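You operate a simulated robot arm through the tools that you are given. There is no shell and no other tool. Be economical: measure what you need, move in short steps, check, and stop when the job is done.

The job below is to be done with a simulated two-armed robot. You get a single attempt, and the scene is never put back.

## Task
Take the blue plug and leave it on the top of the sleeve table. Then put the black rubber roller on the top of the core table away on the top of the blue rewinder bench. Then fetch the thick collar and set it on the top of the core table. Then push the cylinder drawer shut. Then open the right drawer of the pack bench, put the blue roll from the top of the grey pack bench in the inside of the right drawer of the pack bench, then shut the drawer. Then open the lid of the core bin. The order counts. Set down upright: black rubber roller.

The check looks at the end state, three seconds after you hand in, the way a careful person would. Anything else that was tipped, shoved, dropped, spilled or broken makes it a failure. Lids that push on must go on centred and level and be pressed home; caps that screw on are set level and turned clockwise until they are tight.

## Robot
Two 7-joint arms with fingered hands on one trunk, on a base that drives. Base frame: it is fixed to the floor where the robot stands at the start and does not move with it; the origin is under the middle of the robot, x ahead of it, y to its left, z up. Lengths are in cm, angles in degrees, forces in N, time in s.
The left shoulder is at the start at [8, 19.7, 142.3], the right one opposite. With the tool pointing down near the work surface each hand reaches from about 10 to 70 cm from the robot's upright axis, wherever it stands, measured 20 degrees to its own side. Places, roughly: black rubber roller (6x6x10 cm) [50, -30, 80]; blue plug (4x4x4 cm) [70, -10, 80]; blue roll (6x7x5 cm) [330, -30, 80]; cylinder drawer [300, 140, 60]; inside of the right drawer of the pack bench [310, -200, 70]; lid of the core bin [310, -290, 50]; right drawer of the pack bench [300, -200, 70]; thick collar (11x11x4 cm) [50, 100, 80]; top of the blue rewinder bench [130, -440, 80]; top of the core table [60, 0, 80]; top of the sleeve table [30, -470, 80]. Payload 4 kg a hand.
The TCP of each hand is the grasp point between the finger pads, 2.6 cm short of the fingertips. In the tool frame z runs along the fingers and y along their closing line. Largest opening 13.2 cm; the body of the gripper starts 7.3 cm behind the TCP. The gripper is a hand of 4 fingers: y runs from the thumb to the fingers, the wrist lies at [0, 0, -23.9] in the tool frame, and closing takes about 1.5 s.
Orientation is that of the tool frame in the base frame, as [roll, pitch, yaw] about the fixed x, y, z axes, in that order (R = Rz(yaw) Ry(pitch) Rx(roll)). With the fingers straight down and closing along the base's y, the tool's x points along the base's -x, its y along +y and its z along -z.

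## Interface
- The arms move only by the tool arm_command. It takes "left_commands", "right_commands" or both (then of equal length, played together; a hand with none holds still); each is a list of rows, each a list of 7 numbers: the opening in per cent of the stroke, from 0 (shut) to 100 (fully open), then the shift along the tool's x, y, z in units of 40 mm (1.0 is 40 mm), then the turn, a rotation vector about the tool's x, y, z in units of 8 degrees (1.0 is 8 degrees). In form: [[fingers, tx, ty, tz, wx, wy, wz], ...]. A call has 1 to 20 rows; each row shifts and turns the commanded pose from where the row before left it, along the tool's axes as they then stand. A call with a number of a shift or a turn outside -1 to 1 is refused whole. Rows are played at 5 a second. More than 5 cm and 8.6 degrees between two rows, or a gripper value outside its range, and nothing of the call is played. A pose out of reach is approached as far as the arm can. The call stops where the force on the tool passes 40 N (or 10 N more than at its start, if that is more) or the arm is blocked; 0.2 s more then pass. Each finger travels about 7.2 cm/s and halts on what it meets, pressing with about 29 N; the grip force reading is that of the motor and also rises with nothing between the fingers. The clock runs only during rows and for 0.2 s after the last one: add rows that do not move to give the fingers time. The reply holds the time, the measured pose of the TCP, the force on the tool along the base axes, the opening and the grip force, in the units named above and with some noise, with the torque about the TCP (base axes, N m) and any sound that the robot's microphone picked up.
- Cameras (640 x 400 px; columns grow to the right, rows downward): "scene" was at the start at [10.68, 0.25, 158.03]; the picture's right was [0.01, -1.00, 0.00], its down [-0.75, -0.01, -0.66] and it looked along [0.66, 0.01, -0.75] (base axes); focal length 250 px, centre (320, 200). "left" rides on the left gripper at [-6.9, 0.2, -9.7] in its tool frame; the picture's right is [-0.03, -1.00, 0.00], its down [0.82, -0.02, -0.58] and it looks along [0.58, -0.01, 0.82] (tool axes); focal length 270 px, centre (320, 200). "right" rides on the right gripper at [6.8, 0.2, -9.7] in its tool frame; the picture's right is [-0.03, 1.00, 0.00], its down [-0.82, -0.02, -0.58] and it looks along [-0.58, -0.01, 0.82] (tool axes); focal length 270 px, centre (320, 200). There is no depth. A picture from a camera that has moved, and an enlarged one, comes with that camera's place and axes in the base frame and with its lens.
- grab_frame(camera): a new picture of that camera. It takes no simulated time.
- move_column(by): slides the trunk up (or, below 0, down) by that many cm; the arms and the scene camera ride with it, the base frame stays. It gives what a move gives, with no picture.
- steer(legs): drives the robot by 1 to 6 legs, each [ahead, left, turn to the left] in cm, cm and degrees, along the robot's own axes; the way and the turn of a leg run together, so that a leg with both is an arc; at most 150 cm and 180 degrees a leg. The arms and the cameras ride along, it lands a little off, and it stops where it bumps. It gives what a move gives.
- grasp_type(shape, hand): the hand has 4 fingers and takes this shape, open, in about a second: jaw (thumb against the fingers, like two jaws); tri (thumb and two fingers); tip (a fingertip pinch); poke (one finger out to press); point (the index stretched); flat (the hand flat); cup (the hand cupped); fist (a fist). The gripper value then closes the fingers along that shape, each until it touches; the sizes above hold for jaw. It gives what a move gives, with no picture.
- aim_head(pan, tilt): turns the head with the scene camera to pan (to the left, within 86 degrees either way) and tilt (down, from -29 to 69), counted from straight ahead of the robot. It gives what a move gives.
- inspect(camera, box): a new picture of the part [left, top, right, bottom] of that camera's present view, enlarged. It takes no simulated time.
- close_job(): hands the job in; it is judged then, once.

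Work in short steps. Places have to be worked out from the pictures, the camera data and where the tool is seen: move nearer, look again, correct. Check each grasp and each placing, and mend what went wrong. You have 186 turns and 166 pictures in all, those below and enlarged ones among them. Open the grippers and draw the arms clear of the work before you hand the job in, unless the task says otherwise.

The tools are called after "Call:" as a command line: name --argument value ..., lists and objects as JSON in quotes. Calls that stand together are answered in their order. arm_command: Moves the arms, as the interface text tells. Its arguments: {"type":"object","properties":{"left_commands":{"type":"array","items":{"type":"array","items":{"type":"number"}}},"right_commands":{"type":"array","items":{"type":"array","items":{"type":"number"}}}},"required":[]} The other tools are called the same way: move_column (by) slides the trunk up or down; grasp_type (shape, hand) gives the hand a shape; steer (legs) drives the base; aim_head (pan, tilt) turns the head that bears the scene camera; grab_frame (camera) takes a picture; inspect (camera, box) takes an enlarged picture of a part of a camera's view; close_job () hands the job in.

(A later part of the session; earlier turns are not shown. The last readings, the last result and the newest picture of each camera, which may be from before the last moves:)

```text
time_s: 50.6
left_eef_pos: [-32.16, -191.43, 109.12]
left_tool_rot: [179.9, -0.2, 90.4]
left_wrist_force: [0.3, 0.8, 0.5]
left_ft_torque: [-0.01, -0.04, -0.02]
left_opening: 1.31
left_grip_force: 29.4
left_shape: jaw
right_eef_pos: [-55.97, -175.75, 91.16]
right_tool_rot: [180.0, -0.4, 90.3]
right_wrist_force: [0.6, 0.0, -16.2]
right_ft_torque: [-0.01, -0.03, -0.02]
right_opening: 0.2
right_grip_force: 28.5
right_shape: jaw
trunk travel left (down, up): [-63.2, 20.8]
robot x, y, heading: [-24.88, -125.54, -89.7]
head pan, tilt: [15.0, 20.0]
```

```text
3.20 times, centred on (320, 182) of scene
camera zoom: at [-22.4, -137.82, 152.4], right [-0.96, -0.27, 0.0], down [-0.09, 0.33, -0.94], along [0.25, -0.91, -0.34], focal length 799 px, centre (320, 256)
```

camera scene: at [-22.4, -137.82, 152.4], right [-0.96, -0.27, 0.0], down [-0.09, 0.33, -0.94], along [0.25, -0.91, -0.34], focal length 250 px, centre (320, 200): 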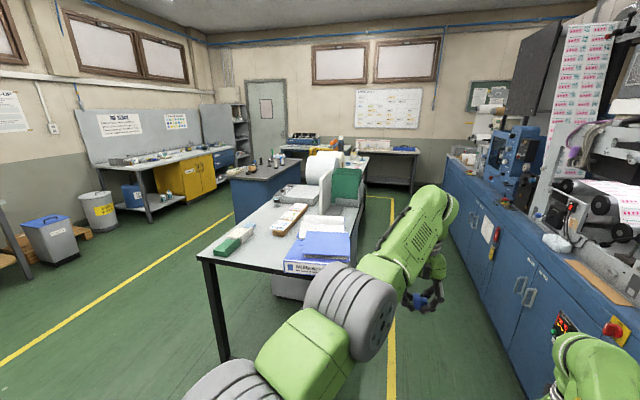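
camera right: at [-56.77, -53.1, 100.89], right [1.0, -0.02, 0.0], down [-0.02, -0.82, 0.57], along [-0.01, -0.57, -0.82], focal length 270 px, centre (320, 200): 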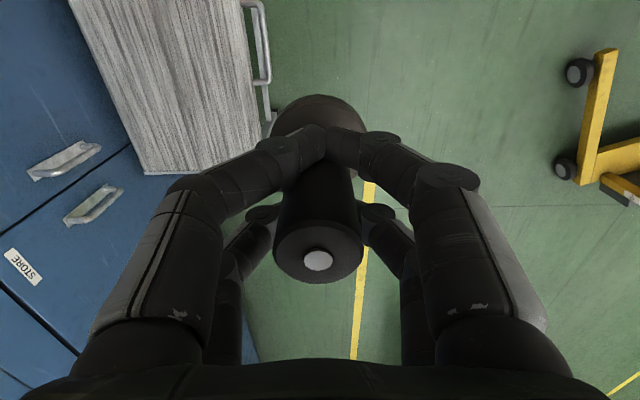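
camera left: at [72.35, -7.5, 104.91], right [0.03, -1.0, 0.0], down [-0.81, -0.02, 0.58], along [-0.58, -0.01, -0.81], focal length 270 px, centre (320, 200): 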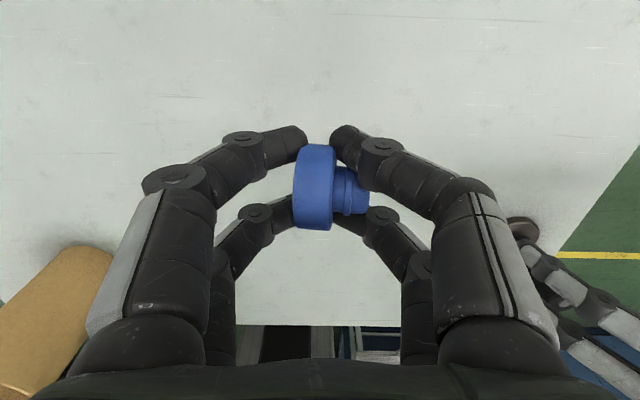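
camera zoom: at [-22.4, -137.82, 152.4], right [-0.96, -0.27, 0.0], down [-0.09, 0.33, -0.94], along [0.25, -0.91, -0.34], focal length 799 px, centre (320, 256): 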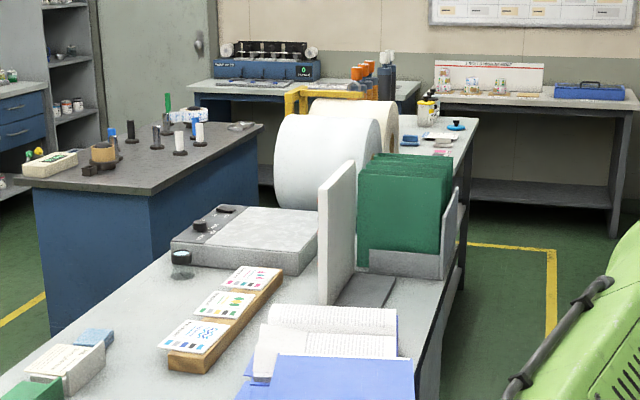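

Beyond the white table is the sleeve table (bottles, cups; y about -400 to -540), reachable from the press-side aisle. I raise the trunk for clearance, shift to x≈-48 and drive along the aisle in checks.

Call:
move_column --by 20

Call:
steer --legs '[[0, -23, -0.3], [130, 0, 0]]'

Call:
aim_head --pan 25 --tilt 30

Call:
grab_frame --camera "scene"

```text
time_s: 52.8
left_eef_pos: [-32.18, -191.45, 129.07]
left_tool_rot: [179.9, -0.2, 90.5]
left_wrist_force: [0.8, 0.2, -0.4]
left_ft_torque: [0.01, 0.02, 0.01]
left_opening: 1.29
left_grip_force: 29.0
left_shape: jaw
right_eef_pos: [-55.92, -175.85, 111.1]
right_tool_rot: [179.9, -0.2, 90.2]
right_wrist_force: [-0.5, 0.3, -14.8]
right_ft_torque: [-0.01, -0.01, 0.04]
right_opening: 0.2
right_grip_force: 29.0
right_shape: jaw
trunk travel left (down, up): [-83.2, 0.8]
robot x, y, heading: [-24.57, -125.73, -89.7]
head pan, tilt: [15.0, 20.0]
```

```text
time_s: 60.7
left_eef_pos: [-56.86, -321.43, 129.12]
left_tool_rot: [179.9, -0.1, 89.4]
left_wrist_force: [0.2, 0.0, -1.0]
left_ft_torque: [-0.01, -0.06, 0.01]
left_opening: 1.29
left_grip_force: 29.2
left_shape: jaw
right_eef_pos: [-80.52, -305.52, 111.2]
right_tool_rot: [179.9, -0.3, 89.3]
right_wrist_force: [-0.1, -0.1, -15.2]
right_ft_torque: [0.01, -0.03, 0.01]
right_opening: 0.17
right_grip_force: 29.5
right_shape: jaw
trunk travel left (down, up): [-83.2, 0.8]
robot x, y, heading: [-48.17, -256.07, -90.7]
head pan, tilt: [15.0, 20.0]
```

```text
time_s: 61.4
left_eef_pos: [-57.01, -321.54, 129.16]
left_tool_rot: [179.9, -0.1, 89.4]
left_wrist_force: [0.6, -0.5, 0.3]
left_ft_torque: [0.01, 0.0, 0.02]
left_opening: 1.32
left_grip_force: 28.9
left_shape: jaw
right_eef_pos: [-80.48, -305.54, 111.1]
right_tool_rot: [180.0, -0.4, 89.3]
right_wrist_force: [0.4, -0.6, -16.0]
right_ft_torque: [0.04, -0.04, 0.01]
right_opening: 0.18
right_grip_force: 28.5
right_shape: jaw
trunk travel left (down, up): [-83.2, 0.8]
robot x, y, heading: [-48.28, -255.91, -90.8]
head pan, tilt: [25.0, 30.0]
```

```text
133 pictures are left
camera scene: at [-44.85, -267.38, 170.81], right [-0.91, -0.41, 0.0], down [-0.2, 0.46, -0.87], along [0.36, -0.79, -0.5], focal length 250 px, centre (320, 200)
```

scene: 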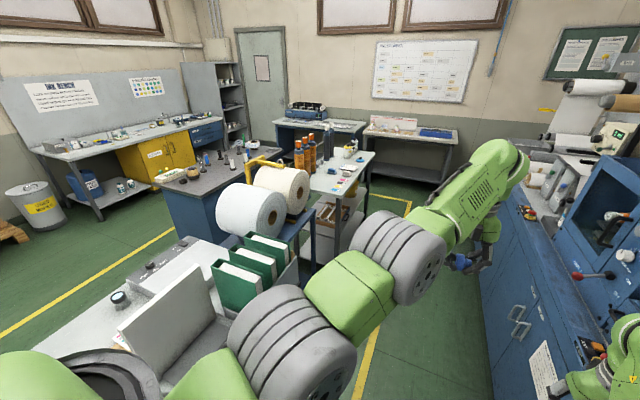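

The sleeve table's aisle edge is at about x=0..9, y -435 to -530, with a free patch near its aisle side. I drive on 110 cm, then 108 cm, heading corrected.

Call:
steer --legs '[[110, 0, 0.8], [105, 0, 0]]'

Call:
aim_head --pan 70 --tilt 40

Call:
grab_frame --camera "scene"

```text
time_s: 72.0
left_eef_pos: [-57.0, -536.29, 129.21]
left_tool_rot: [179.8, -0.1, 89.9]
left_wrist_force: [0.4, -0.4, -0.7]
left_ft_torque: [0.01, 0.02, 0.02]
left_opening: 1.3
left_grip_force: 29.2
left_shape: jaw
right_eef_pos: [-80.74, -520.43, 111.14]
right_tool_rot: [179.9, -0.3, 89.9]
right_wrist_force: [-0.4, 0.9, -15.0]
right_ft_torque: [0.0, -0.01, -0.01]
right_opening: 0.18
right_grip_force: 28.4
right_shape: jaw
trunk travel left (down, up): [-83.2, 0.8]
robot x, y, heading: [-49.3, -470.96, -89.8]
head pan, tilt: [25.0, 30.0]
```

```text
time_s: 73.1
left_eef_pos: [-57.06, -536.42, 129.07]
left_tool_rot: [179.9, -0.2, 89.8]
left_wrist_force: [-1.0, 0.1, -1.1]
left_ft_torque: [0.05, 0.01, 0.01]
left_opening: 1.29
left_grip_force: 29.0
left_shape: jaw
right_eef_pos: [-80.68, -520.52, 111.02]
right_tool_rot: [179.9, -0.4, 89.9]
right_wrist_force: [0.3, -0.9, -15.3]
right_ft_torque: [0.02, 0.0, 0.03]
right_opening: 0.2
right_grip_force: 28.5
right_shape: jaw
trunk travel left (down, up): [-83.2, 0.8]
robot x, y, heading: [-49.16, -470.81, -90.2]
head pan, tilt: [70.0, 40.0]
```

```text
132 pictures are left
camera scene: at [-41.3, -476.86, 169.28], right [-0.34, -0.94, 0.0], down [-0.6, 0.22, -0.77], along [0.72, -0.26, -0.64], focal length 250 px, centre (320, 200)
```

scene: 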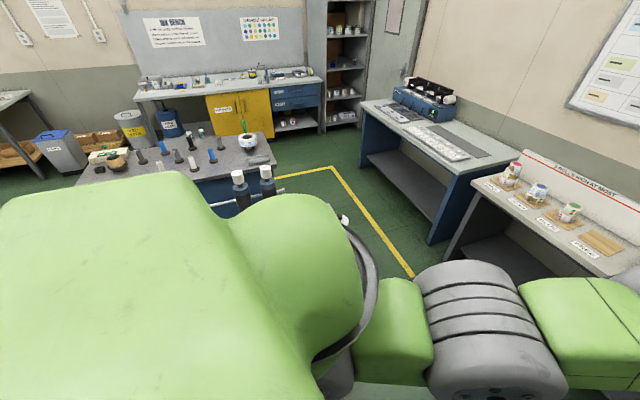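

The shoulder hides the table. I turn left 90° to face it; the roller's base at z≈105 clears the bottles.

Call:
steer --legs '[[0, 0, 90]]'

Call:
aim_head --pan 0 --tilt 48

Call:
grab_frame --camera "scene"

Call:
grab_frame --camera "left"

```text
time_s: 77.4
left_eef_pos: [16.85, -477.42, 129.2]
left_tool_rot: [179.9, -0.2, -178.7]
left_wrist_force: [-0.6, 0.5, -0.2]
left_ft_torque: [0.02, 0.02, 0.01]
left_opening: 1.31
left_grip_force: 29.3
left_shape: jaw
right_eef_pos: [1.59, -501.31, 111.13]
right_tool_rot: [179.9, -0.4, -178.7]
right_wrist_force: [-0.3, -0.8, -14.7]
right_ft_torque: [0.03, -0.01, -0.02]
right_opening: 0.17
right_grip_force: 29.0
right_shape: jaw
trunk travel left (down, up): [-83.2, 0.8]
robot x, y, heading: [-49.41, -470.84, 1.0]
head pan, tilt: [70.0, 40.0]
```

```text
time_s: 78.8
left_eef_pos: [16.97, -477.25, 129.16]
left_tool_rot: [180.0, -0.3, -178.7]
left_wrist_force: [-1.0, 0.1, -0.7]
left_ft_torque: [-0.02, 0.01, 0.02]
left_opening: 1.3
left_grip_force: 28.8
left_shape: jaw
right_eef_pos: [1.65, -501.3, 111.0]
right_tool_rot: [179.8, -0.3, -178.7]
right_wrist_force: [0.0, 0.7, -15.7]
right_ft_torque: [0.01, 0.0, 0.03]
right_opening: 0.18
right_grip_force: 28.7
right_shape: jaw
trunk travel left (down, up): [-83.2, 0.8]
robot x, y, heading: [-49.29, -470.63, 1.4]
head pan, tilt: [0.0, 48.0]
```

```text
131 pictures are left
camera scene: at [-37.93, -470.53, 168.11], right [0.02, -1.0, 0.0], down [-0.74, -0.02, -0.67], along [0.67, 0.02, -0.74], focal length 250 px, centre (320, 200)
```

scene: 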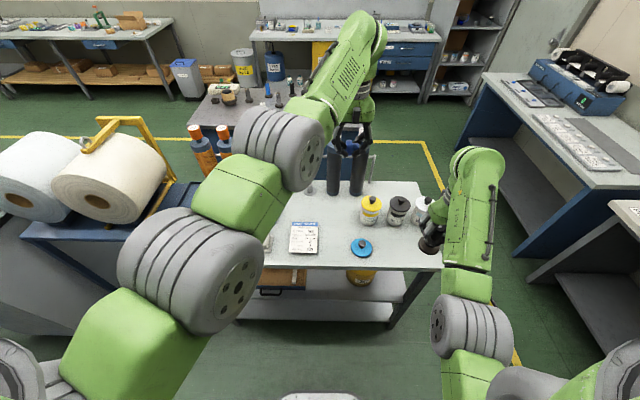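

```text
130 pictures are left
camera left: at [23.71, -476.81, 138.85], right [0.05, -1.0, 0.0], down [-0.81, -0.04, 0.58], along [-0.58, -0.03, -0.81], focal length 270 px, centre (320, 200)
```

left: 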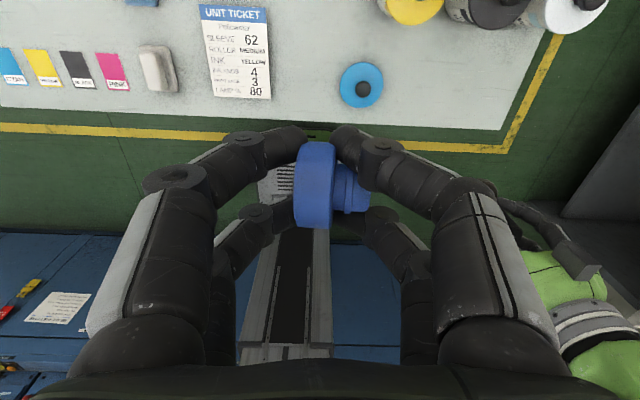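

The table's near edge is x≈7 with a free gap between the ticket and the blue disc at about (16,-474). I drive 14 cm ahead and then lower the trunk 20 cm.

Call:
steer --legs '[[14, 0, -1.2]]'

Call:
move_column --by -20

Call:
grab_frame --camera "left"

Call:
grab_frame --camera "right"

```text
time_s: 80.2
left_eef_pos: [29.96, -478.56, 129.49]
left_tool_rot: [179.9, 0.2, 180.0]
left_wrist_force: [-1.1, -0.5, 0.8]
left_ft_torque: [0.02, -0.03, -0.01]
left_opening: 1.31
left_grip_force: 29.3
left_shape: jaw
right_eef_pos: [14.32, -502.24, 111.43]
right_tool_rot: [179.9, 0.0, 180.0]
right_wrist_force: [-0.7, -0.1, -15.9]
right_ft_torque: [-0.02, 0.04, 0.0]
right_opening: 0.16
right_grip_force: 29.1
right_shape: jaw
trunk travel left (down, up): [-83.2, 0.8]
robot x, y, heading: [-35.1, -470.62, 0.3]
head pan, tilt: [0.0, 48.0]
```

```text
time_s: 82.3
left_eef_pos: [30.45, -478.46, 109.34]
left_tool_rot: [-180.0, -0.1, 179.9]
left_wrist_force: [0.5, 0.0, -0.4]
left_ft_torque: [-0.01, -0.01, 0.01]
left_opening: 1.29
left_grip_force: 28.4
left_shape: jaw
right_eef_pos: [14.79, -502.17, 91.3]
right_tool_rot: [-180.0, -0.2, -180.0]
right_wrist_force: [-1.8, -0.4, -4.0]
right_ft_torque: [-0.03, -0.2, 0.01]
right_opening: 0.17
right_grip_force: 28.3
right_shape: jaw
trunk travel left (down, up): [-63.2, 20.8]
robot x, y, heading: [-35.09, -470.51, 0.1]
head pan, tilt: [0.0, 48.0]
```

```text
129 pictures are left
camera left: at [37.33, -478.17, 119.01], right [0.03, -1.0, 0.0], down [-0.82, -0.02, 0.58], along [-0.58, -0.01, -0.82], focal length 270 px, centre (320, 200)
```

left: 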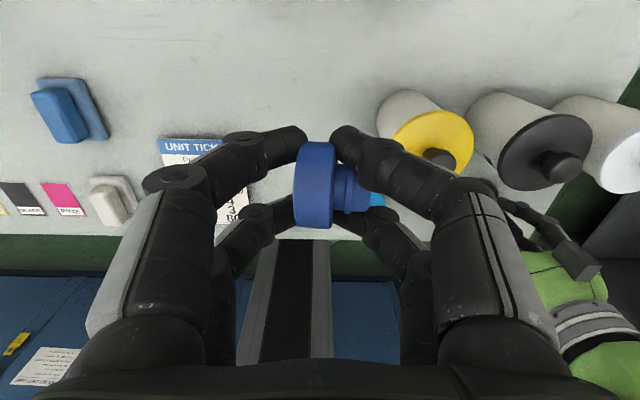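

```text
128 pictures are left
camera right: at [7.89, -502.14, 101.05], right [0.03, 1.0, 0.0], down [0.82, -0.02, 0.57], along [0.57, -0.01, -0.82], focal length 270 px, centre (320, 200)
```

right: 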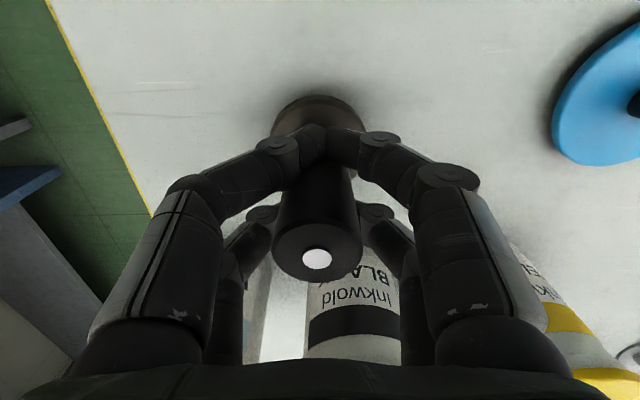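

The right wrist load dropped to 4 N: the roller's base touches this table, so its top is near z≈85. I raise the right hand 4 cm at once, and check.

Call:
arm_command --right_commands '[[0, 0, 0, -0.5, 0, 0, 0], [0, 0, 0, -0.5, 0, 0, 0], [0, 0, 0, 0, 0, 0, 0]]'

Call:
grab_frame --camera "right"

Call:
grab_frame --camera "scene"

```text
time_s: 83.1
left_eef_pos: [30.67, -478.62, 109.17]
left_tool_rot: [179.9, -0.1, 180.0]
left_wrist_force: [-0.2, -0.1, 0.4]
left_ft_torque: [0.01, -0.01, -0.03]
left_opening: 1.32
left_grip_force: 29.0
left_shape: jaw
right_eef_pos: [14.84, -502.24, 94.98]
right_tool_rot: [179.8, -0.5, -180.0]
right_wrist_force: [-0.4, 0.0, -15.6]
right_ft_torque: [0.01, 0.02, -0.01]
right_opening: 0.14
right_grip_force: 29.1
right_shape: jaw
trunk travel left (down, up): [-63.2, 20.8]
robot x, y, heading: [-35.22, -470.48, -0.1]
head pan, tilt: [0.0, 48.0]
```

```text
127 pictures are left
camera right: at [8.05, -502.19, 104.82], right [0.03, 1.0, 0.0], down [0.82, -0.02, 0.57], along [0.57, -0.01, -0.82], focal length 270 px, centre (320, 200)
```

right: 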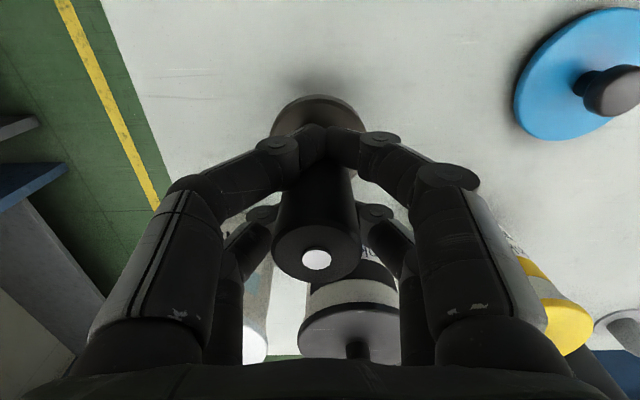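

```text
126 pictures are left
camera scene: at [-24.0, -470.6, 148.11], right [0.0, -1.0, 0.0], down [-0.74, 0.0, -0.67], along [0.67, 0.0, -0.74], focal length 250 px, centre (320, 200)
```

scene: 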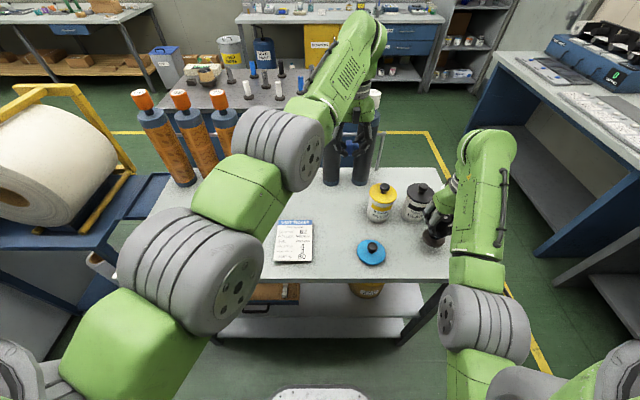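

No bottle was touched and the load is back. Table top ≈85; free spot at (22,-475). I move the left hand above it and down to z≈91.

Call:
arm_command --left_commands '[[0, 0.75, 0.3, 0, 0, 0, 0], [0, 0.72, 0.3, 0, 0, 0, 0], [0, 0.7, 0.3, 0.3, 0, 0, 0], [0, 0, 0, 1, 0, 0, 0], [0, 0, 0, 1, 0, 0, 0], [0, 0, 0, 1, 0, 0, 0], [0, 0, 0, 1, 0, 0, 0], [0, 0, 0, 0.2, 0, 0, 0], [0, 0, 0, 0, 0, 0, 0]]'

Call:
grab_frame --camera "left"

```text
time_s: 85.1
left_eef_pos: [21.84, -474.83, 91.24]
left_tool_rot: [179.9, -0.1, -180.0]
left_wrist_force: [0.6, -0.5, -0.2]
left_ft_torque: [-0.04, 0.05, 0.04]
left_opening: 1.27
left_grip_force: 29.0
left_shape: jaw
right_eef_pos: [14.82, -502.22, 95.05]
right_tool_rot: [179.9, -0.4, 180.0]
right_wrist_force: [0.6, 0.1, -15.5]
right_ft_torque: [0.03, -0.01, -0.04]
right_opening: 0.16
right_grip_force: 28.5
right_shape: jaw
trunk travel left (down, up): [-63.2, 20.8]
robot x, y, heading: [-35.04, -470.6, 0.1]
head pan, tilt: [0.0, 48.0]
```

```text
125 pictures are left
camera left: at [28.63, -474.59, 100.88], right [0.03, -1.0, 0.0], down [-0.82, -0.02, 0.58], along [-0.58, -0.01, -0.82], focal length 270 px, centre (320, 200)
```

left: 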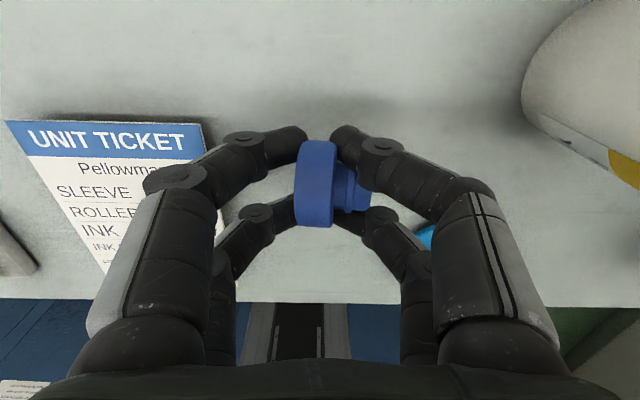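

Spot is clear. I lower gently in small rows until contact.

Call:
arm_command --left_commands '[[0, 0, 0, 0.15, 0, 0, 0], [0, 0, 0, 0.15, 0, 0, 0], [0, 0, 0, 0.15, 0, 0, 0], [0, 0, 0, 0.08, 0, 0, 0], [0, 0, 0, 0.08, 0, 0, 0], [0, 0, 0, 0, 0, 0, 0]]'

Call:
grab_frame --camera "left"

```text
time_s: 86.5
left_eef_pos: [21.93, -475.05, 88.71]
left_tool_rot: [180.0, -0.1, 180.0]
left_wrist_force: [0.1, -0.4, 0.6]
left_ft_torque: [0.0, -0.02, 0.03]
left_opening: 1.29
left_grip_force: 29.1
left_shape: jaw
right_eef_pos: [14.99, -502.2, 94.92]
right_tool_rot: [179.9, -0.4, 180.0]
right_wrist_force: [0.0, 0.0, -14.6]
right_ft_torque: [0.0, -0.02, 0.03]
right_opening: 0.18
right_grip_force: 29.3
right_shape: jaw
trunk travel left (down, up): [-63.2, 20.8]
robot x, y, heading: [-35.04, -470.9, 0.1]
head pan, tilt: [0.0, 48.0]
```

```text
124 pictures are left
camera left: at [28.73, -474.65, 98.47], right [0.03, -1.0, 0.0], down [-0.81, -0.02, 0.58], along [-0.58, -0.01, -0.81], focal length 270 px, centre (320, 200)
```

left: 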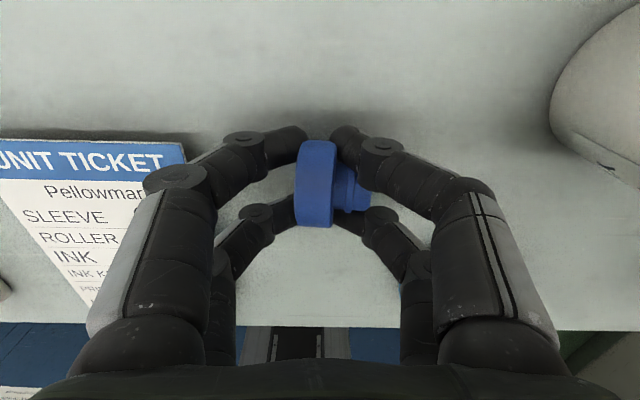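

Still no contact; I continue down in 0.2–0.3 cm rows.

Call:
arm_command --left_commands '[[0, 0, 0, 0.06, 0, 0, 0], [0, 0, 0, 0.06, 0, 0, 0], [0, 0, 0, 0.05, 0, 0, 0], [0, 0, 0, 0, 0, 0, 0]]'

```text
time_s: 87.5
left_eef_pos: [21.83, -474.99, 88.11]
left_tool_rot: [179.9, -0.1, -180.0]
left_wrist_force: [-0.4, 0.4, -0.4]
left_ft_torque: [-0.01, 0.0, -0.02]
left_opening: 1.28
left_grip_force: 29.1
left_shape: jaw
right_eef_pos: [14.84, -502.31, 95.1]
right_tool_rot: [179.9, -0.4, -180.0]
right_wrist_force: [0.1, 0.4, -16.4]
right_ft_torque: [0.01, 0.01, 0.02]
right_opening: 0.16
right_grip_force: 29.2
right_shape: jaw
trunk travel left (down, up): [-63.2, 20.8]
robot x, y, heading: [-34.99, -470.38, 0.0]
head pan, tilt: [0.0, 48.0]
```

Call:
arm_command --left_commands '[[0, 0, 0, 0.05, 0, 0, 0], [0, 0, 0, 0.05, 0, 0, 0], [0, 0, 0, 0.05, 0, 0, 0], [0, 0, 0, 0, 0, 0, 0]]'

Call:
inspect --camera "scene" --box '[270, 170, 430, 290]'

```text
time_s: 88.5
left_eef_pos: [21.8, -475.01, 87.84]
left_tool_rot: [179.9, 0.3, -179.9]
left_wrist_force: [1.9, -1.1, 21.7]
left_ft_torque: [0.12, -0.13, 0.02]
left_opening: 1.37
left_grip_force: 28.7
left_shape: jaw
right_eef_pos: [14.61, -502.23, 95.18]
right_tool_rot: [180.0, -0.3, -180.0]
right_wrist_force: [-0.5, 0.8, -15.2]
right_ft_torque: [0.02, 0.02, 0.0]
right_opening: 0.17
right_grip_force: 28.2
right_shape: jaw
trunk travel left (down, up): [-63.2, 20.8]
robot x, y, heading: [-34.86, -470.64, -0.2]
head pan, tilt: [0.0, 48.0]
```

```text
3.33 times, centred on (350, 230) of scene
camera zoom: at [-24.32, -470.58, 148.16], right [0.0, -1.0, 0.0], down [-0.74, 0.0, -0.67], along [0.67, 0.0, -0.74], focal length 832 px, centre (220, 100)
```

zoom: 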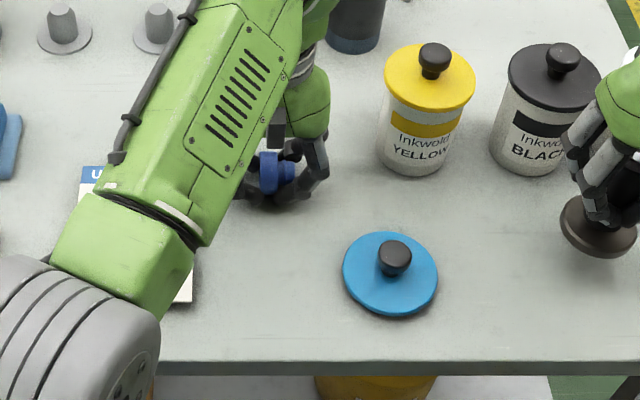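

Contact at TCP z≈87.8. I relieve 2 mm, open slowly to 45 % and rise.

Call:
arm_command --left_commands '[[0, 0, 0, -0.07, 0, 0, 0], [14, 0, 0, 0, 0, 0, 0], [20, 0, 0, 0, 0, 0, 0], [26, 0, 0, 0, 0, 0, 0], [32, 0, 0, 0, 0, 0, 0], [40, 0, 0, 0, 0, 0, 0], [46, 0, 0, 0, 0, 0, 0], [46, 0, 0, 0, 0, 0, 0], [46, 0, 0, -0.3, 0, 0, 0], [46, 0, 0, -0.6, 0, 0, 0], [46, 0, 0, -1, 0, 0, 0], [46, 0, 0, -1, 0, 0, 0], [46, 0, 0, -1, 0, 0, 0]]'

Call:
grab_frame --camera "left"

```text
time_s: 91.3
left_eef_pos: [21.83, -475.0, 103.4]
left_tool_rot: [179.9, -0.1, -179.9]
left_wrist_force: [-0.3, 0.4, -1.0]
left_ft_torque: [0.04, -0.02, 0.02]
left_opening: 6.04
left_grip_force: 0.0
left_shape: jaw
right_eef_pos: [14.85, -502.22, 95.02]
right_tool_rot: [179.9, -0.4, 180.0]
right_wrist_force: [-0.3, 0.7, -16.4]
right_ft_torque: [-0.01, 0.03, 0.03]
right_opening: 0.15
right_grip_force: 29.1
right_shape: jaw
trunk travel left (down, up): [-63.2, 20.8]
robot x, y, heading: [-34.95, -470.54, 0.2]
head pan, tilt: [0.0, 48.0]
```

```text
122 pictures are left
camera left: at [28.72, -474.64, 113.14], right [0.03, -1.0, 0.0], down [-0.81, -0.02, 0.58], along [-0.58, -0.01, -0.81], focal length 270 px, centre (320, 200)
```

left: 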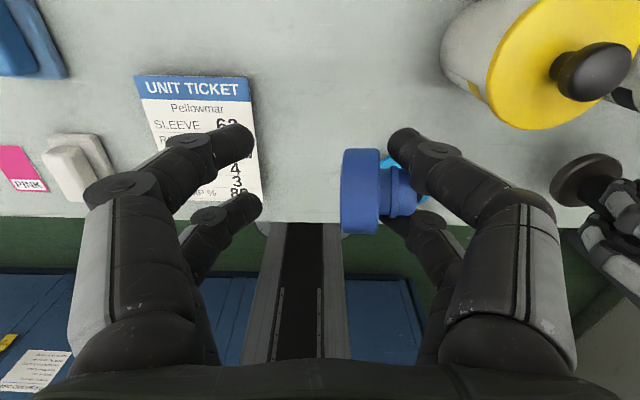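

The plug came up with the hand: its neck is stuck between the two right-side fingers. I lower it back to the table and open further there.

Call:
arm_command --left_commands '[[46, 0, 0, 1, 0, 0, 0], [46, 0, 0, 1, 0, 0, 0], [46, 0, 0, 1, 0, 0, 0], [46, 0, 0, 0.45, 0, 0, 0], [46, 0, 0, 0.2, 0, 0, 0], [46, 0, 0, 0, 0, 0, 0]]'

Call:
grab_frame --camera "left"

```text
time_s: 92.7
left_eef_pos: [21.87, -474.85, 88.67]
left_tool_rot: [179.8, -0.1, -180.0]
left_wrist_force: [-0.5, -0.2, 0.3]
left_ft_torque: [-0.01, -0.01, -0.02]
left_opening: 6.01
left_grip_force: 0.0
left_shape: jaw
right_eef_pos: [14.8, -502.22, 94.99]
right_tool_rot: [180.0, -0.4, -180.0]
right_wrist_force: [-0.5, 0.2, -15.9]
right_ft_torque: [0.06, 0.03, 0.01]
right_opening: 0.14
right_grip_force: 29.2
right_shape: jaw
trunk travel left (down, up): [-63.2, 20.8]
robot x, y, heading: [-35.31, -470.64, 0.3]
head pan, tilt: [0.0, 48.0]
```

```text
121 pictures are left
camera left: at [28.73, -474.62, 98.4], right [0.03, -1.0, 0.0], down [-0.81, -0.02, 0.58], along [-0.58, -0.01, -0.81], focal length 270 px, centre (320, 200)
```

left: 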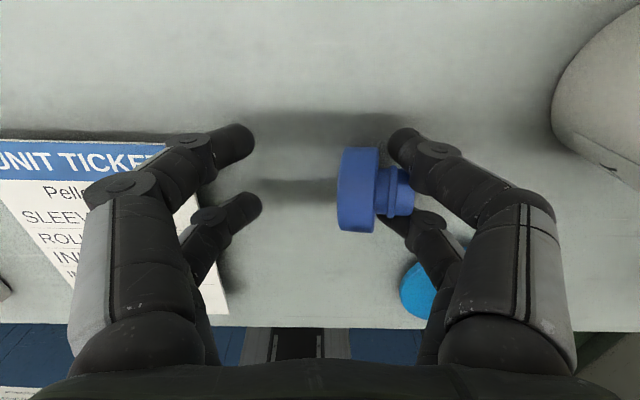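

Call:
arm_command --left_commands '[[60, 0, 0, 0.05, 0, 0, 0], [75, 0, 0, 0, 0, 0, 0], [88, 0, 0, 0, 0, 0, 0], [100, 0, 0, 0, 0, 0, 0], [100, 0, 0, 0, 0, 0, 0], [100, 0, 0, 0, 0, 0, 0]]'

Call:
grab_frame --camera "left"

```text
time_s: 94.1
left_eef_pos: [21.96, -474.95, 88.5]
left_tool_rot: [179.9, -0.1, 179.9]
left_wrist_force: [0.0, -2.2, 1.0]
left_ft_torque: [0.06, 0.0, 0.02]
left_opening: 13.16
left_grip_force: 0.1
left_shape: jaw
right_eef_pos: [14.77, -502.34, 94.97]
right_tool_rot: [179.9, -0.4, 179.9]
right_wrist_force: [-0.2, 0.3, -14.7]
right_ft_torque: [0.02, 0.01, 0.0]
right_opening: 0.15
right_grip_force: 28.6
right_shape: jaw
trunk travel left (down, up): [-63.2, 20.8]
robot x, y, heading: [-34.98, -470.76, 0.2]
head pan, tilt: [0.0, 48.0]
```

```text
120 pictures are left
camera left: at [28.72, -474.67, 98.25], right [0.03, -1.0, 0.0], down [-0.81, -0.02, 0.58], along [-0.58, -0.01, -0.82], focal length 270 px, centre (320, 200)
```

left: 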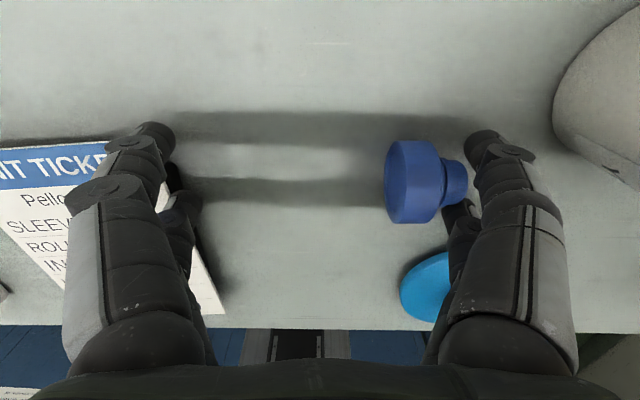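

Call:
arm_command --left_commands '[[100, 0, 0, -0.15, 0, 0, 0], [100, 0, 0, -0.35, 0, 0, 0], [100, 0, 0, 0, 0, 0, 0]]'

Call:
grab_frame --camera "left"

```text
time_s: 94.9
left_eef_pos: [22.01, -474.98, 90.51]
left_tool_rot: [179.9, -0.1, -179.9]
left_wrist_force: [0.6, 0.4, 0.2]
left_ft_torque: [-0.03, 0.0, 0.05]
left_opening: 13.18
left_grip_force: 0.0
left_shape: jaw
right_eef_pos: [14.95, -502.19, 95.04]
right_tool_rot: [179.9, -0.3, 179.9]
right_wrist_force: [0.3, -0.2, -15.9]
right_ft_torque: [-0.03, 0.02, 0.01]
right_opening: 0.16
right_grip_force: 29.2
right_shape: jaw
trunk travel left (down, up): [-63.2, 20.8]
robot x, y, heading: [-35.09, -470.82, -0.2]
head pan, tilt: [0.0, 48.0]
```

```text
119 pictures are left
camera left: at [28.8, -474.6, 100.23], right [0.03, -1.0, 0.0], down [-0.81, -0.02, 0.58], along [-0.58, -0.01, -0.81], focal length 270 px, centre (320, 200)
```

left: 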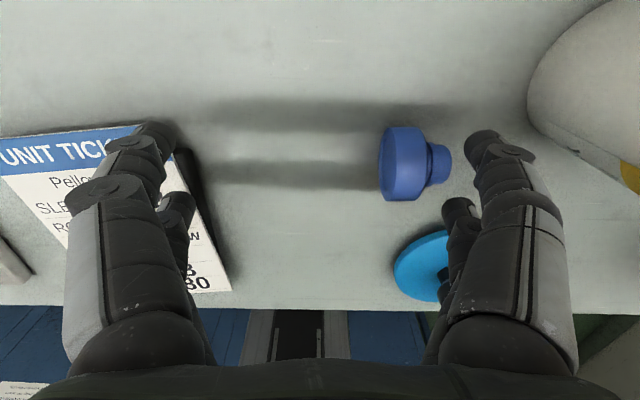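

The plug is released and lies on the sleeve table. I raise the left hand straight up, then the trunk, and verify.

Call:
arm_command --left_commands '[[100, 0, 0, -0.5, 0, 0, 0], [100, 0, 0, -1, 0, 0, 0], [100, 0, 0, -1, 0, 0, 0], [100, 0, 0, -1, 0, 0, 0], [100, 0, 0, -1, 0, 0, 0], [100, 0, 0, 0, 0, 0, 0]]'

Call:
move_column --by 20

Call:
grab_frame --camera "scene"

```text
time_s: 96.3
left_eef_pos: [22.01, -475.02, 108.51]
left_tool_rot: [180.0, -0.1, -179.9]
left_wrist_force: [-0.3, 0.7, -0.2]
left_ft_torque: [-0.01, 0.01, -0.01]
left_opening: 13.17
left_grip_force: 0.0
left_shape: jaw
right_eef_pos: [14.8, -502.2, 95.08]
right_tool_rot: [179.9, -0.4, -180.0]
right_wrist_force: [0.0, 0.2, -16.2]
right_ft_torque: [0.04, 0.01, 0.02]
right_opening: 0.18
right_grip_force: 29.1
right_shape: jaw
trunk travel left (down, up): [-63.2, 20.8]
robot x, y, heading: [-34.62, -470.64, -0.0]
head pan, tilt: [0.0, 48.0]
```

```text
time_s: 98.5
left_eef_pos: [21.93, -475.07, 128.55]
left_tool_rot: [179.9, -0.1, -179.9]
left_wrist_force: [0.1, 0.3, 0.1]
left_ft_torque: [0.0, 0.04, -0.01]
left_opening: 13.2
left_grip_force: 0.1
left_shape: jaw
right_eef_pos: [14.97, -502.28, 114.97]
right_tool_rot: [179.8, -0.5, -180.0]
right_wrist_force: [-0.2, 0.3, -17.0]
right_ft_torque: [0.0, 0.01, -0.01]
right_opening: 0.2
right_grip_force: 28.9
right_shape: jaw
trunk travel left (down, up): [-83.2, 0.8]
robot x, y, heading: [-35.07, -470.32, -0.1]
head pan, tilt: [0.0, 48.0]
```

```text
118 pictures are left
camera scene: at [-23.99, -470.6, 168.11], right [0.0, -1.0, 0.0], down [-0.74, 0.0, -0.67], along [0.67, 0.0, -0.74], focal length 250 px, centre (320, 200)
```

scene: 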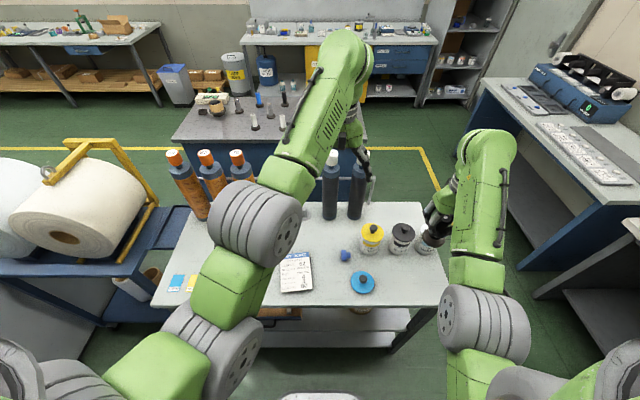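

Plug placed. For the roller I go back up the aisle and around the white table: back off, turn right, and reverse up to y≈-175.

Call:
steer --legs '[[-14, 0, 0], [0, 0, -90], [-150, 0, 0], [-147, 0, 0]]'

Call:
aim_head --pan 70 --tilt 25

Call:
grab_frame --camera "scene"

```text
time_s: 117.6
left_eef_pos: [-53.45, -230.14, 128.42]
left_tool_rot: [179.9, -0.2, 89.6]
left_wrist_force: [-0.5, -0.6, -0.1]
left_ft_torque: [-0.03, 0.01, 0.0]
left_opening: 13.2
left_grip_force: 0.1
left_shape: jaw
right_eef_pos: [-80.56, -223.02, 114.98]
right_tool_rot: [179.8, -0.5, 89.6]
right_wrist_force: [0.4, -0.2, -15.6]
right_ft_torque: [0.01, -0.01, 0.0]
right_opening: 0.16
right_grip_force: 28.5
right_shape: jaw
trunk travel left (down, up): [-83.2, 0.8]
robot x, y, heading: [-48.75, -173.55, -90.4]
head pan, tilt: [0.0, 48.0]
```

```text
time_s: 119.0
left_eef_pos: [-53.51, -230.16, 128.55]
left_tool_rot: [179.8, -0.1, 89.5]
left_wrist_force: [0.6, 0.2, -0.1]
left_ft_torque: [-0.02, -0.01, 0.01]
left_opening: 13.2
left_grip_force: 0.1
left_shape: jaw
right_eef_pos: [-80.72, -222.9, 115.03]
right_tool_rot: [179.9, -0.5, 89.6]
right_wrist_force: [1.0, 0.0, -14.8]
right_ft_torque: [0.0, -0.02, 0.0]
right_opening: 0.13
right_grip_force: 28.8
right_shape: jaw
trunk travel left (down, up): [-83.2, 0.8]
robot x, y, heading: [-48.21, -173.05, -90.5]
head pan, tilt: [70.0, 25.0]
```

```text
117 pictures are left
camera scene: at [-40.37, -179.55, 171.6], right [-0.35, -0.94, 0.0], down [-0.4, 0.15, -0.91], along [0.85, -0.32, -0.42], focal length 250 px, centre (320, 200)
```

scene: 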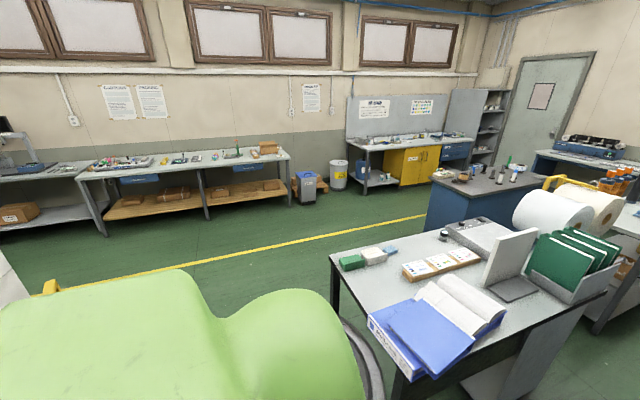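

The way across is clear. I turn left, drive 175 cm to x≈127, then turn right to face the rewinder bench.

Call:
steer --legs '[[0, 0, 90], [100, 0, 0], [76, 0, 0], [0, 0, -90], [80, 0, 0]]'

Call:
aim_head --pan 0 --tilt 35

Call:
grab_frame --camera "scene"

```text
time_s: 139.5
left_eef_pos: [127.96, -309.96, 128.57]
left_tool_rot: [180.0, 0.0, 91.7]
left_wrist_force: [0.1, -0.6, -0.8]
left_ft_torque: [-0.03, 0.01, -0.01]
left_opening: 13.2
left_grip_force: 0.0
left_shape: jaw
right_eef_pos: [100.61, -303.63, 115.09]
right_tool_rot: [179.9, -0.4, 91.6]
right_wrist_force: [-0.3, -0.5, -16.1]
right_ft_torque: [-0.02, -0.03, -0.01]
right_opening: 0.04
right_grip_force: 28.8
right_shape: jaw
trunk travel left (down, up): [-83.2, 0.8]
robot x, y, heading: [131.09, -252.9, -88.6]
head pan, tilt: [70.0, 25.0]
```

```text
time_s: 140.9
left_eef_pos: [127.97, -310.16, 128.51]
left_tool_rot: [-180.0, -0.1, 91.6]
left_wrist_force: [0.2, -0.6, -0.2]
left_ft_torque: [0.01, -0.02, 0.02]
left_opening: 13.2
left_grip_force: 0.1
left_shape: jaw
right_eef_pos: [100.6, -303.71, 115.07]
right_tool_rot: [179.8, -0.5, 91.5]
right_wrist_force: [0.4, 0.2, -16.0]
right_ft_torque: [-0.04, -0.05, 0.0]
right_opening: 0.06
right_grip_force: 28.5
right_shape: jaw
trunk travel left (down, up): [-83.2, 0.8]
robot x, y, heading: [130.91, -252.84, -88.4]
head pan, tilt: [0.0, 35.0]
```

```text
116 pictures are left
camera scene: at [130.88, -264.9, 170.02], right [-1.0, -0.03, 0.0], down [-0.02, 0.57, -0.82], along [0.02, -0.82, -0.57], focal length 250 px, centre (320, 200)
```

scene: 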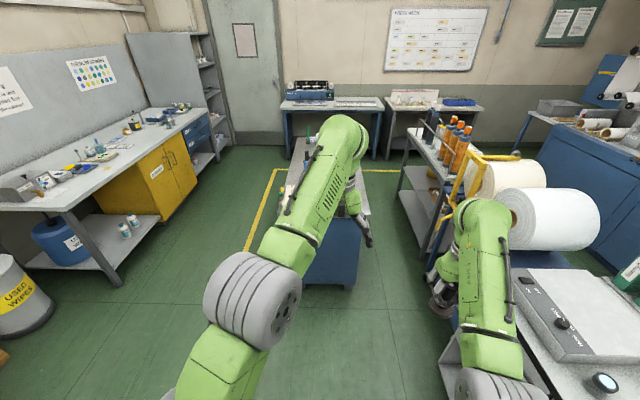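

The bench lies straight ahead behind the left arm (near face y≈-390). I drive 60 cm closer, shift 10 cm left and look down.

Call:
steer --legs '[[60, 10, -1.5]]'

Call:
aim_head --pan -5 --tilt 50

Call:
grab_frame --camera "scene"

Call:
grab_frame --camera "left"

Call:
grab_frame --camera "right"

```text
time_s: 144.3
left_eef_pos: [137.79, -369.84, 128.54]
left_tool_rot: [179.9, -0.1, 90.4]
left_wrist_force: [-0.5, 0.2, 1.0]
left_ft_torque: [0.01, 0.0, 0.0]
left_opening: 13.21
left_grip_force: 0.2
left_shape: jaw
right_eef_pos: [110.58, -363.01, 115.19]
right_tool_rot: [179.9, -0.4, 90.4]
right_wrist_force: [-0.9, 0.8, -15.4]
right_ft_torque: [-0.03, -0.07, -0.03]
right_opening: 0.04
right_grip_force: 29.2
right_shape: jaw
trunk travel left (down, up): [-83.2, 0.8]
robot x, y, heading: [141.83, -313.11, -89.6]
head pan, tilt: [0.0, 35.0]
```

```text
time_s: 145.1
left_eef_pos: [137.85, -370.12, 128.51]
left_tool_rot: [180.0, 0.0, 90.4]
left_wrist_force: [-0.2, -0.4, -0.2]
left_ft_torque: [0.03, 0.01, 0.01]
left_opening: 13.17
left_grip_force: 0.1
left_shape: jaw
right_eef_pos: [110.55, -363.17, 114.96]
right_tool_rot: [179.9, -0.5, 90.4]
right_wrist_force: [-0.5, -0.2, -15.9]
right_ft_torque: [-0.01, -0.06, -0.01]
right_opening: 0.02
right_grip_force: 28.7
right_shape: jaw
trunk travel left (down, up): [-83.2, 0.8]
robot x, y, heading: [141.72, -313.14, -89.6]
head pan, tilt: [-5.0, 50.0]
```

```text
115 pictures are left
camera scene: at [140.95, -323.81, 167.85], right [-1.0, 0.08, 0.0], down [0.06, 0.76, -0.64], along [-0.05, -0.64, -0.77], focal length 250 px, centre (320, 200)
```

scene: 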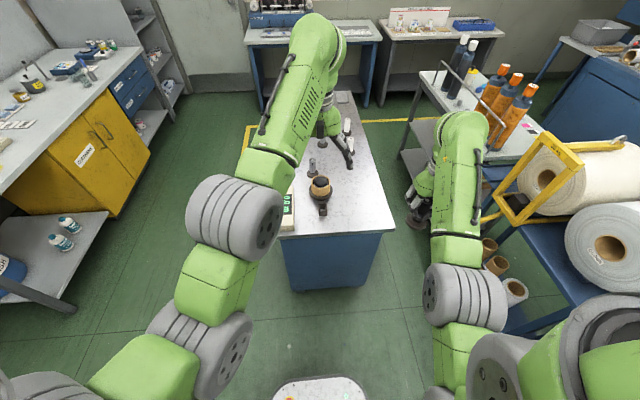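

```text
114 pictures are left
camera left: at [138.06, -376.73, 138.26], right [-1.0, -0.03, 0.0], down [-0.03, 0.82, 0.58], along [-0.02, 0.58, -0.82], focal length 270 px, centre (320, 200)
```

left: 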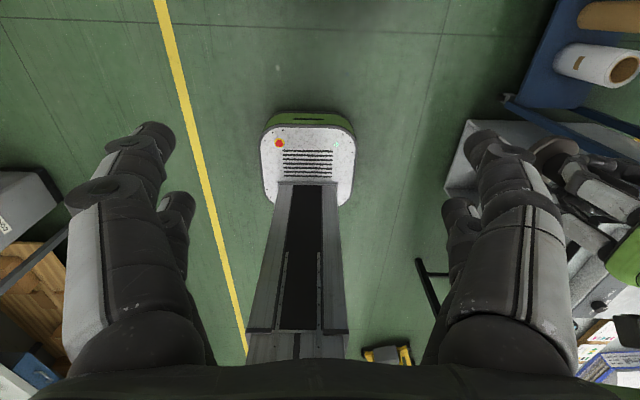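

```text
113 pictures are left
camera right: at [110.63, -356.5, 124.79], right [1.0, -0.02, 0.0], down [-0.02, -0.82, 0.57], along [-0.01, -0.57, -0.82], focal length 270 px, centre (320, 200)
```

right: 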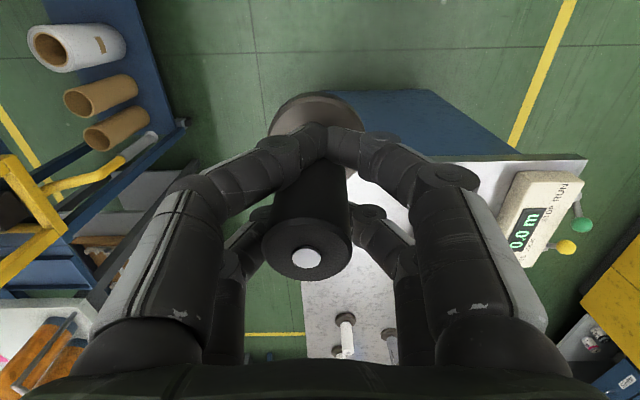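

Bench top spans x≈107–152, near edge y≈-376; a free area is at about (118,-390). I drive 28 ahead and 7 left so the right hand hovers there, then lower the trunk 17 cm.

Call:
steer --legs '[[28, 7, 0]]'

Call:
move_column --by -17

Call:
grab_frame --camera "right"

Call:
grab_frame --camera "scene"

```text
time_s: 147.1
left_eef_pos: [144.8, -397.86, 128.83]
left_tool_rot: [179.9, 0.1, 90.4]
left_wrist_force: [0.3, 0.0, 0.8]
left_ft_torque: [-0.02, -0.01, -0.01]
left_opening: 13.17
left_grip_force: 0.0
left_shape: jaw
right_eef_pos: [117.61, -390.82, 115.2]
right_tool_rot: [179.8, -0.3, 90.2]
right_wrist_force: [0.3, 0.3, -14.9]
right_ft_torque: [0.01, -0.01, 0.0]
right_opening: 0.04
right_grip_force: 29.3
right_shape: jaw
trunk travel left (down, up): [-83.2, 0.8]
robot x, y, heading: [149.13, -341.38, -89.7]
head pan, tilt: [-5.0, 50.0]
```

```text
time_s: 149.0
left_eef_pos: [145.03, -398.07, 111.5]
left_tool_rot: [180.0, 0.0, 90.4]
left_wrist_force: [-0.2, 0.2, -0.6]
left_ft_torque: [0.02, 0.01, -0.01]
left_opening: 13.22
left_grip_force: 0.0
left_shape: jaw
right_eef_pos: [117.8, -391.17, 98.06]
right_tool_rot: [180.0, -0.4, 90.4]
right_wrist_force: [-1.1, 0.0, -15.0]
right_ft_torque: [0.03, -0.03, 0.03]
right_opening: 0.04
right_grip_force: 29.0
right_shape: jaw
trunk travel left (down, up): [-66.2, 17.8]
robot x, y, heading: [148.89, -341.35, -89.4]
head pan, tilt: [-5.0, 50.0]
```

```text
112 pictures are left
camera right: at [117.8, -384.53, 107.8], right [1.0, -0.02, 0.0], down [-0.02, -0.82, 0.57], along [-0.01, -0.57, -0.82], focal length 270 px, centre (320, 200)
```

right: 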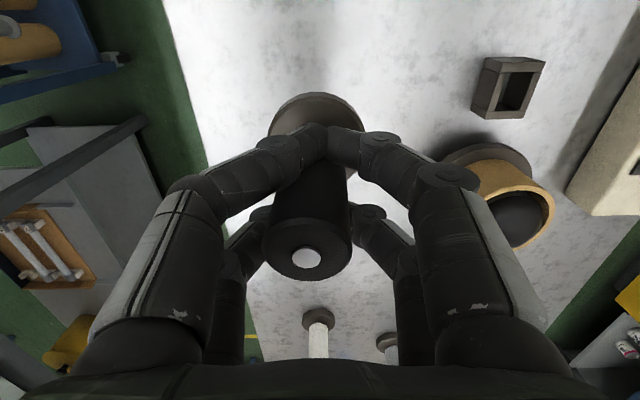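

```text
111 pictures are left
camera scene: at [148.15, -351.86, 150.85], right [-1.0, 0.08, 0.0], down [0.06, 0.76, -0.64], along [-0.05, -0.64, -0.77], focal length 250 px, centre (320, 200)
```

scene: 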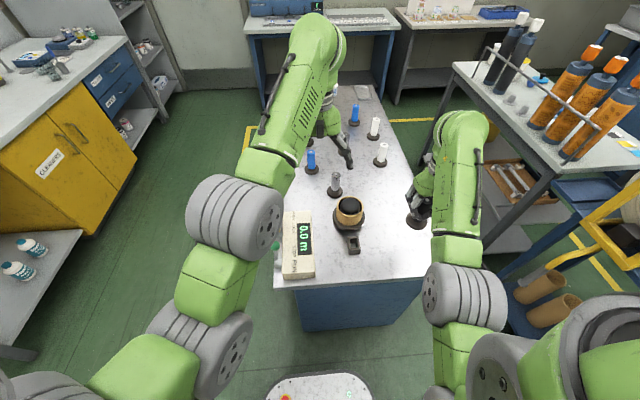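

I shift 1.2 cm away from the winder cup and lower 5 cm, watching the load.

Call:
arm_command --right_commands '[[0, 0, -0.3, 0.2, 0, 0, 0], [0, 0, 0, 0.4, 0, 0, 0], [0, 0, 0, 0.35, 0, 0, 0], [0, 0, 0, 0.3, 0, 0, 0], [0, 0, 0, 0, 0, 0, 0]]'

Call:
grab_frame --camera "right"

```text
time_s: 150.2
left_eef_pos: [144.92, -398.16, 111.45]
left_tool_rot: [179.9, -0.1, 90.4]
left_wrist_force: [1.0, 0.3, -0.2]
left_ft_torque: [0.01, -0.03, -0.01]
left_opening: 13.2
left_grip_force: 0.0
left_shape: jaw
right_eef_pos: [116.61, -391.11, 92.98]
right_tool_rot: [180.0, -0.5, 90.3]
right_wrist_force: [-0.2, -1.7, -14.6]
right_ft_torque: [-0.01, -0.04, 0.0]
right_opening: 0.01
right_grip_force: 29.2
right_shape: jaw
trunk travel left (down, up): [-66.2, 17.8]
robot x, y, heading: [149.13, -341.06, -89.7]
head pan, tilt: [-5.0, 50.0]
```

```text
110 pictures are left
camera right: at [116.62, -384.55, 102.81], right [1.0, -0.02, 0.0], down [-0.02, -0.82, 0.57], along [-0.01, -0.57, -0.82], focal length 270 px, centre (320, 200)
```

right: 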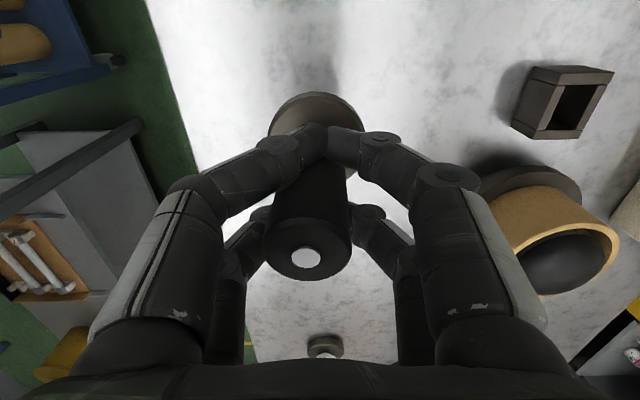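

The roller leans about 3° in the grip, which will settle flat on release. I go on down in small steps.

Call:
arm_command --right_commands '[[0, 0, 0, 0.15, 0, 0, 0], [0, 0, 0, 0.12, 0, 0, 0], [0, 0, 0, 0.12, 0, 0, 0], [0, 0, 0, 0.1, 0, 0, 0], [0, 0, 0, 0, 0, 0, 0]]'

```text
time_s: 151.4
left_eef_pos: [145.04, -398.08, 111.49]
left_tool_rot: [-180.0, -0.1, 90.3]
left_wrist_force: [0.1, -0.4, -0.4]
left_ft_torque: [0.02, -0.01, 0.02]
left_opening: 13.17
left_grip_force: 0.2
left_shape: jaw
right_eef_pos: [116.61, -391.23, 90.96]
right_tool_rot: [179.9, -0.6, 90.3]
right_wrist_force: [0.9, -0.8, -14.9]
right_ft_torque: [0.01, -0.04, 0.0]
right_opening: 0.03
right_grip_force: 29.3
right_shape: jaw
trunk travel left (down, up): [-66.2, 17.8]
robot x, y, heading: [149.16, -340.77, -89.9]
head pan, tilt: [-5.0, 50.0]
```

Call:
arm_command --right_commands '[[0, 0, 0, 0.12, 0, 0, 0], [0, 0, 0, 0.12, 0, 0, 0], [0, 0, 0, 0.12, 0, 0, 0], [0, 0, 0, 0, 0, 0, 0]]'

Call:
grab_frame --camera "right"

```text
time_s: 152.4
left_eef_pos: [144.9, -397.96, 111.53]
left_tool_rot: [-179.9, -0.1, 90.4]
left_wrist_force: [-1.0, -0.2, -0.4]
left_ft_torque: [-0.03, -0.01, -0.01]
left_opening: 13.19
left_grip_force: 0.1
left_shape: jaw
right_eef_pos: [116.56, -391.21, 89.54]
right_tool_rot: [180.0, -0.5, 90.3]
right_wrist_force: [0.5, -0.2, -16.1]
right_ft_torque: [0.0, -0.06, 0.01]
right_opening: 0.04
right_grip_force: 29.0
right_shape: jaw
trunk travel left (down, up): [-66.2, 17.8]
robot x, y, heading: [149.27, -341.46, -89.4]
head pan, tilt: [-5.0, 50.0]
```

```text
109 pictures are left
camera right: at [116.63, -384.53, 99.4], right [1.0, -0.02, 0.0], down [-0.02, -0.82, 0.57], along [-0.01, -0.57, -0.82], focal length 270 px, centre (320, 200)
```

right: 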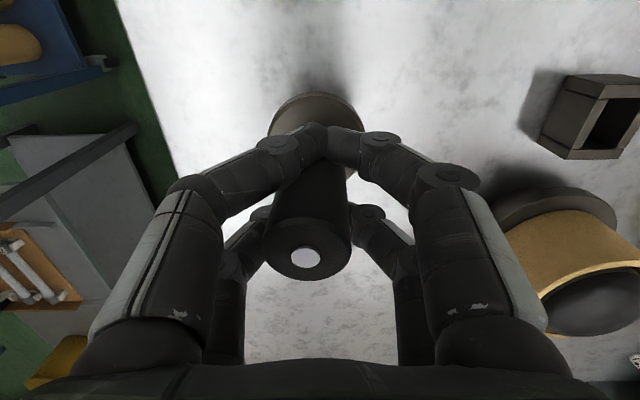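

Call:
arm_command --right_commands '[[0, 0, 0, 0.12, 0, 0, 0], [0, 0, 0, 0.12, 0, 0, 0], [0, 0, 0, 0.12, 0, 0, 0], [0, 0, 0, 0, 0, 0, 0]]'

```text
time_s: 153.4
left_eef_pos: [145.04, -398.06, 111.47]
left_tool_rot: [179.9, 0.0, 90.4]
left_wrist_force: [-0.4, -0.3, 0.5]
left_ft_torque: [-0.01, 0.03, 0.04]
left_opening: 13.21
left_grip_force: 0.1
left_shape: jaw
right_eef_pos: [116.59, -391.22, 88.23]
right_tool_rot: [179.9, -0.5, 90.3]
right_wrist_force: [-0.6, -0.4, -16.1]
right_ft_torque: [0.01, -0.06, -0.04]
right_opening: 0.03
right_grip_force: 29.0
right_shape: jaw
trunk travel left (down, up): [-66.2, 17.8]
robot x, y, heading: [148.75, -341.19, -89.8]
head pan, tilt: [-5.0, 50.0]
```

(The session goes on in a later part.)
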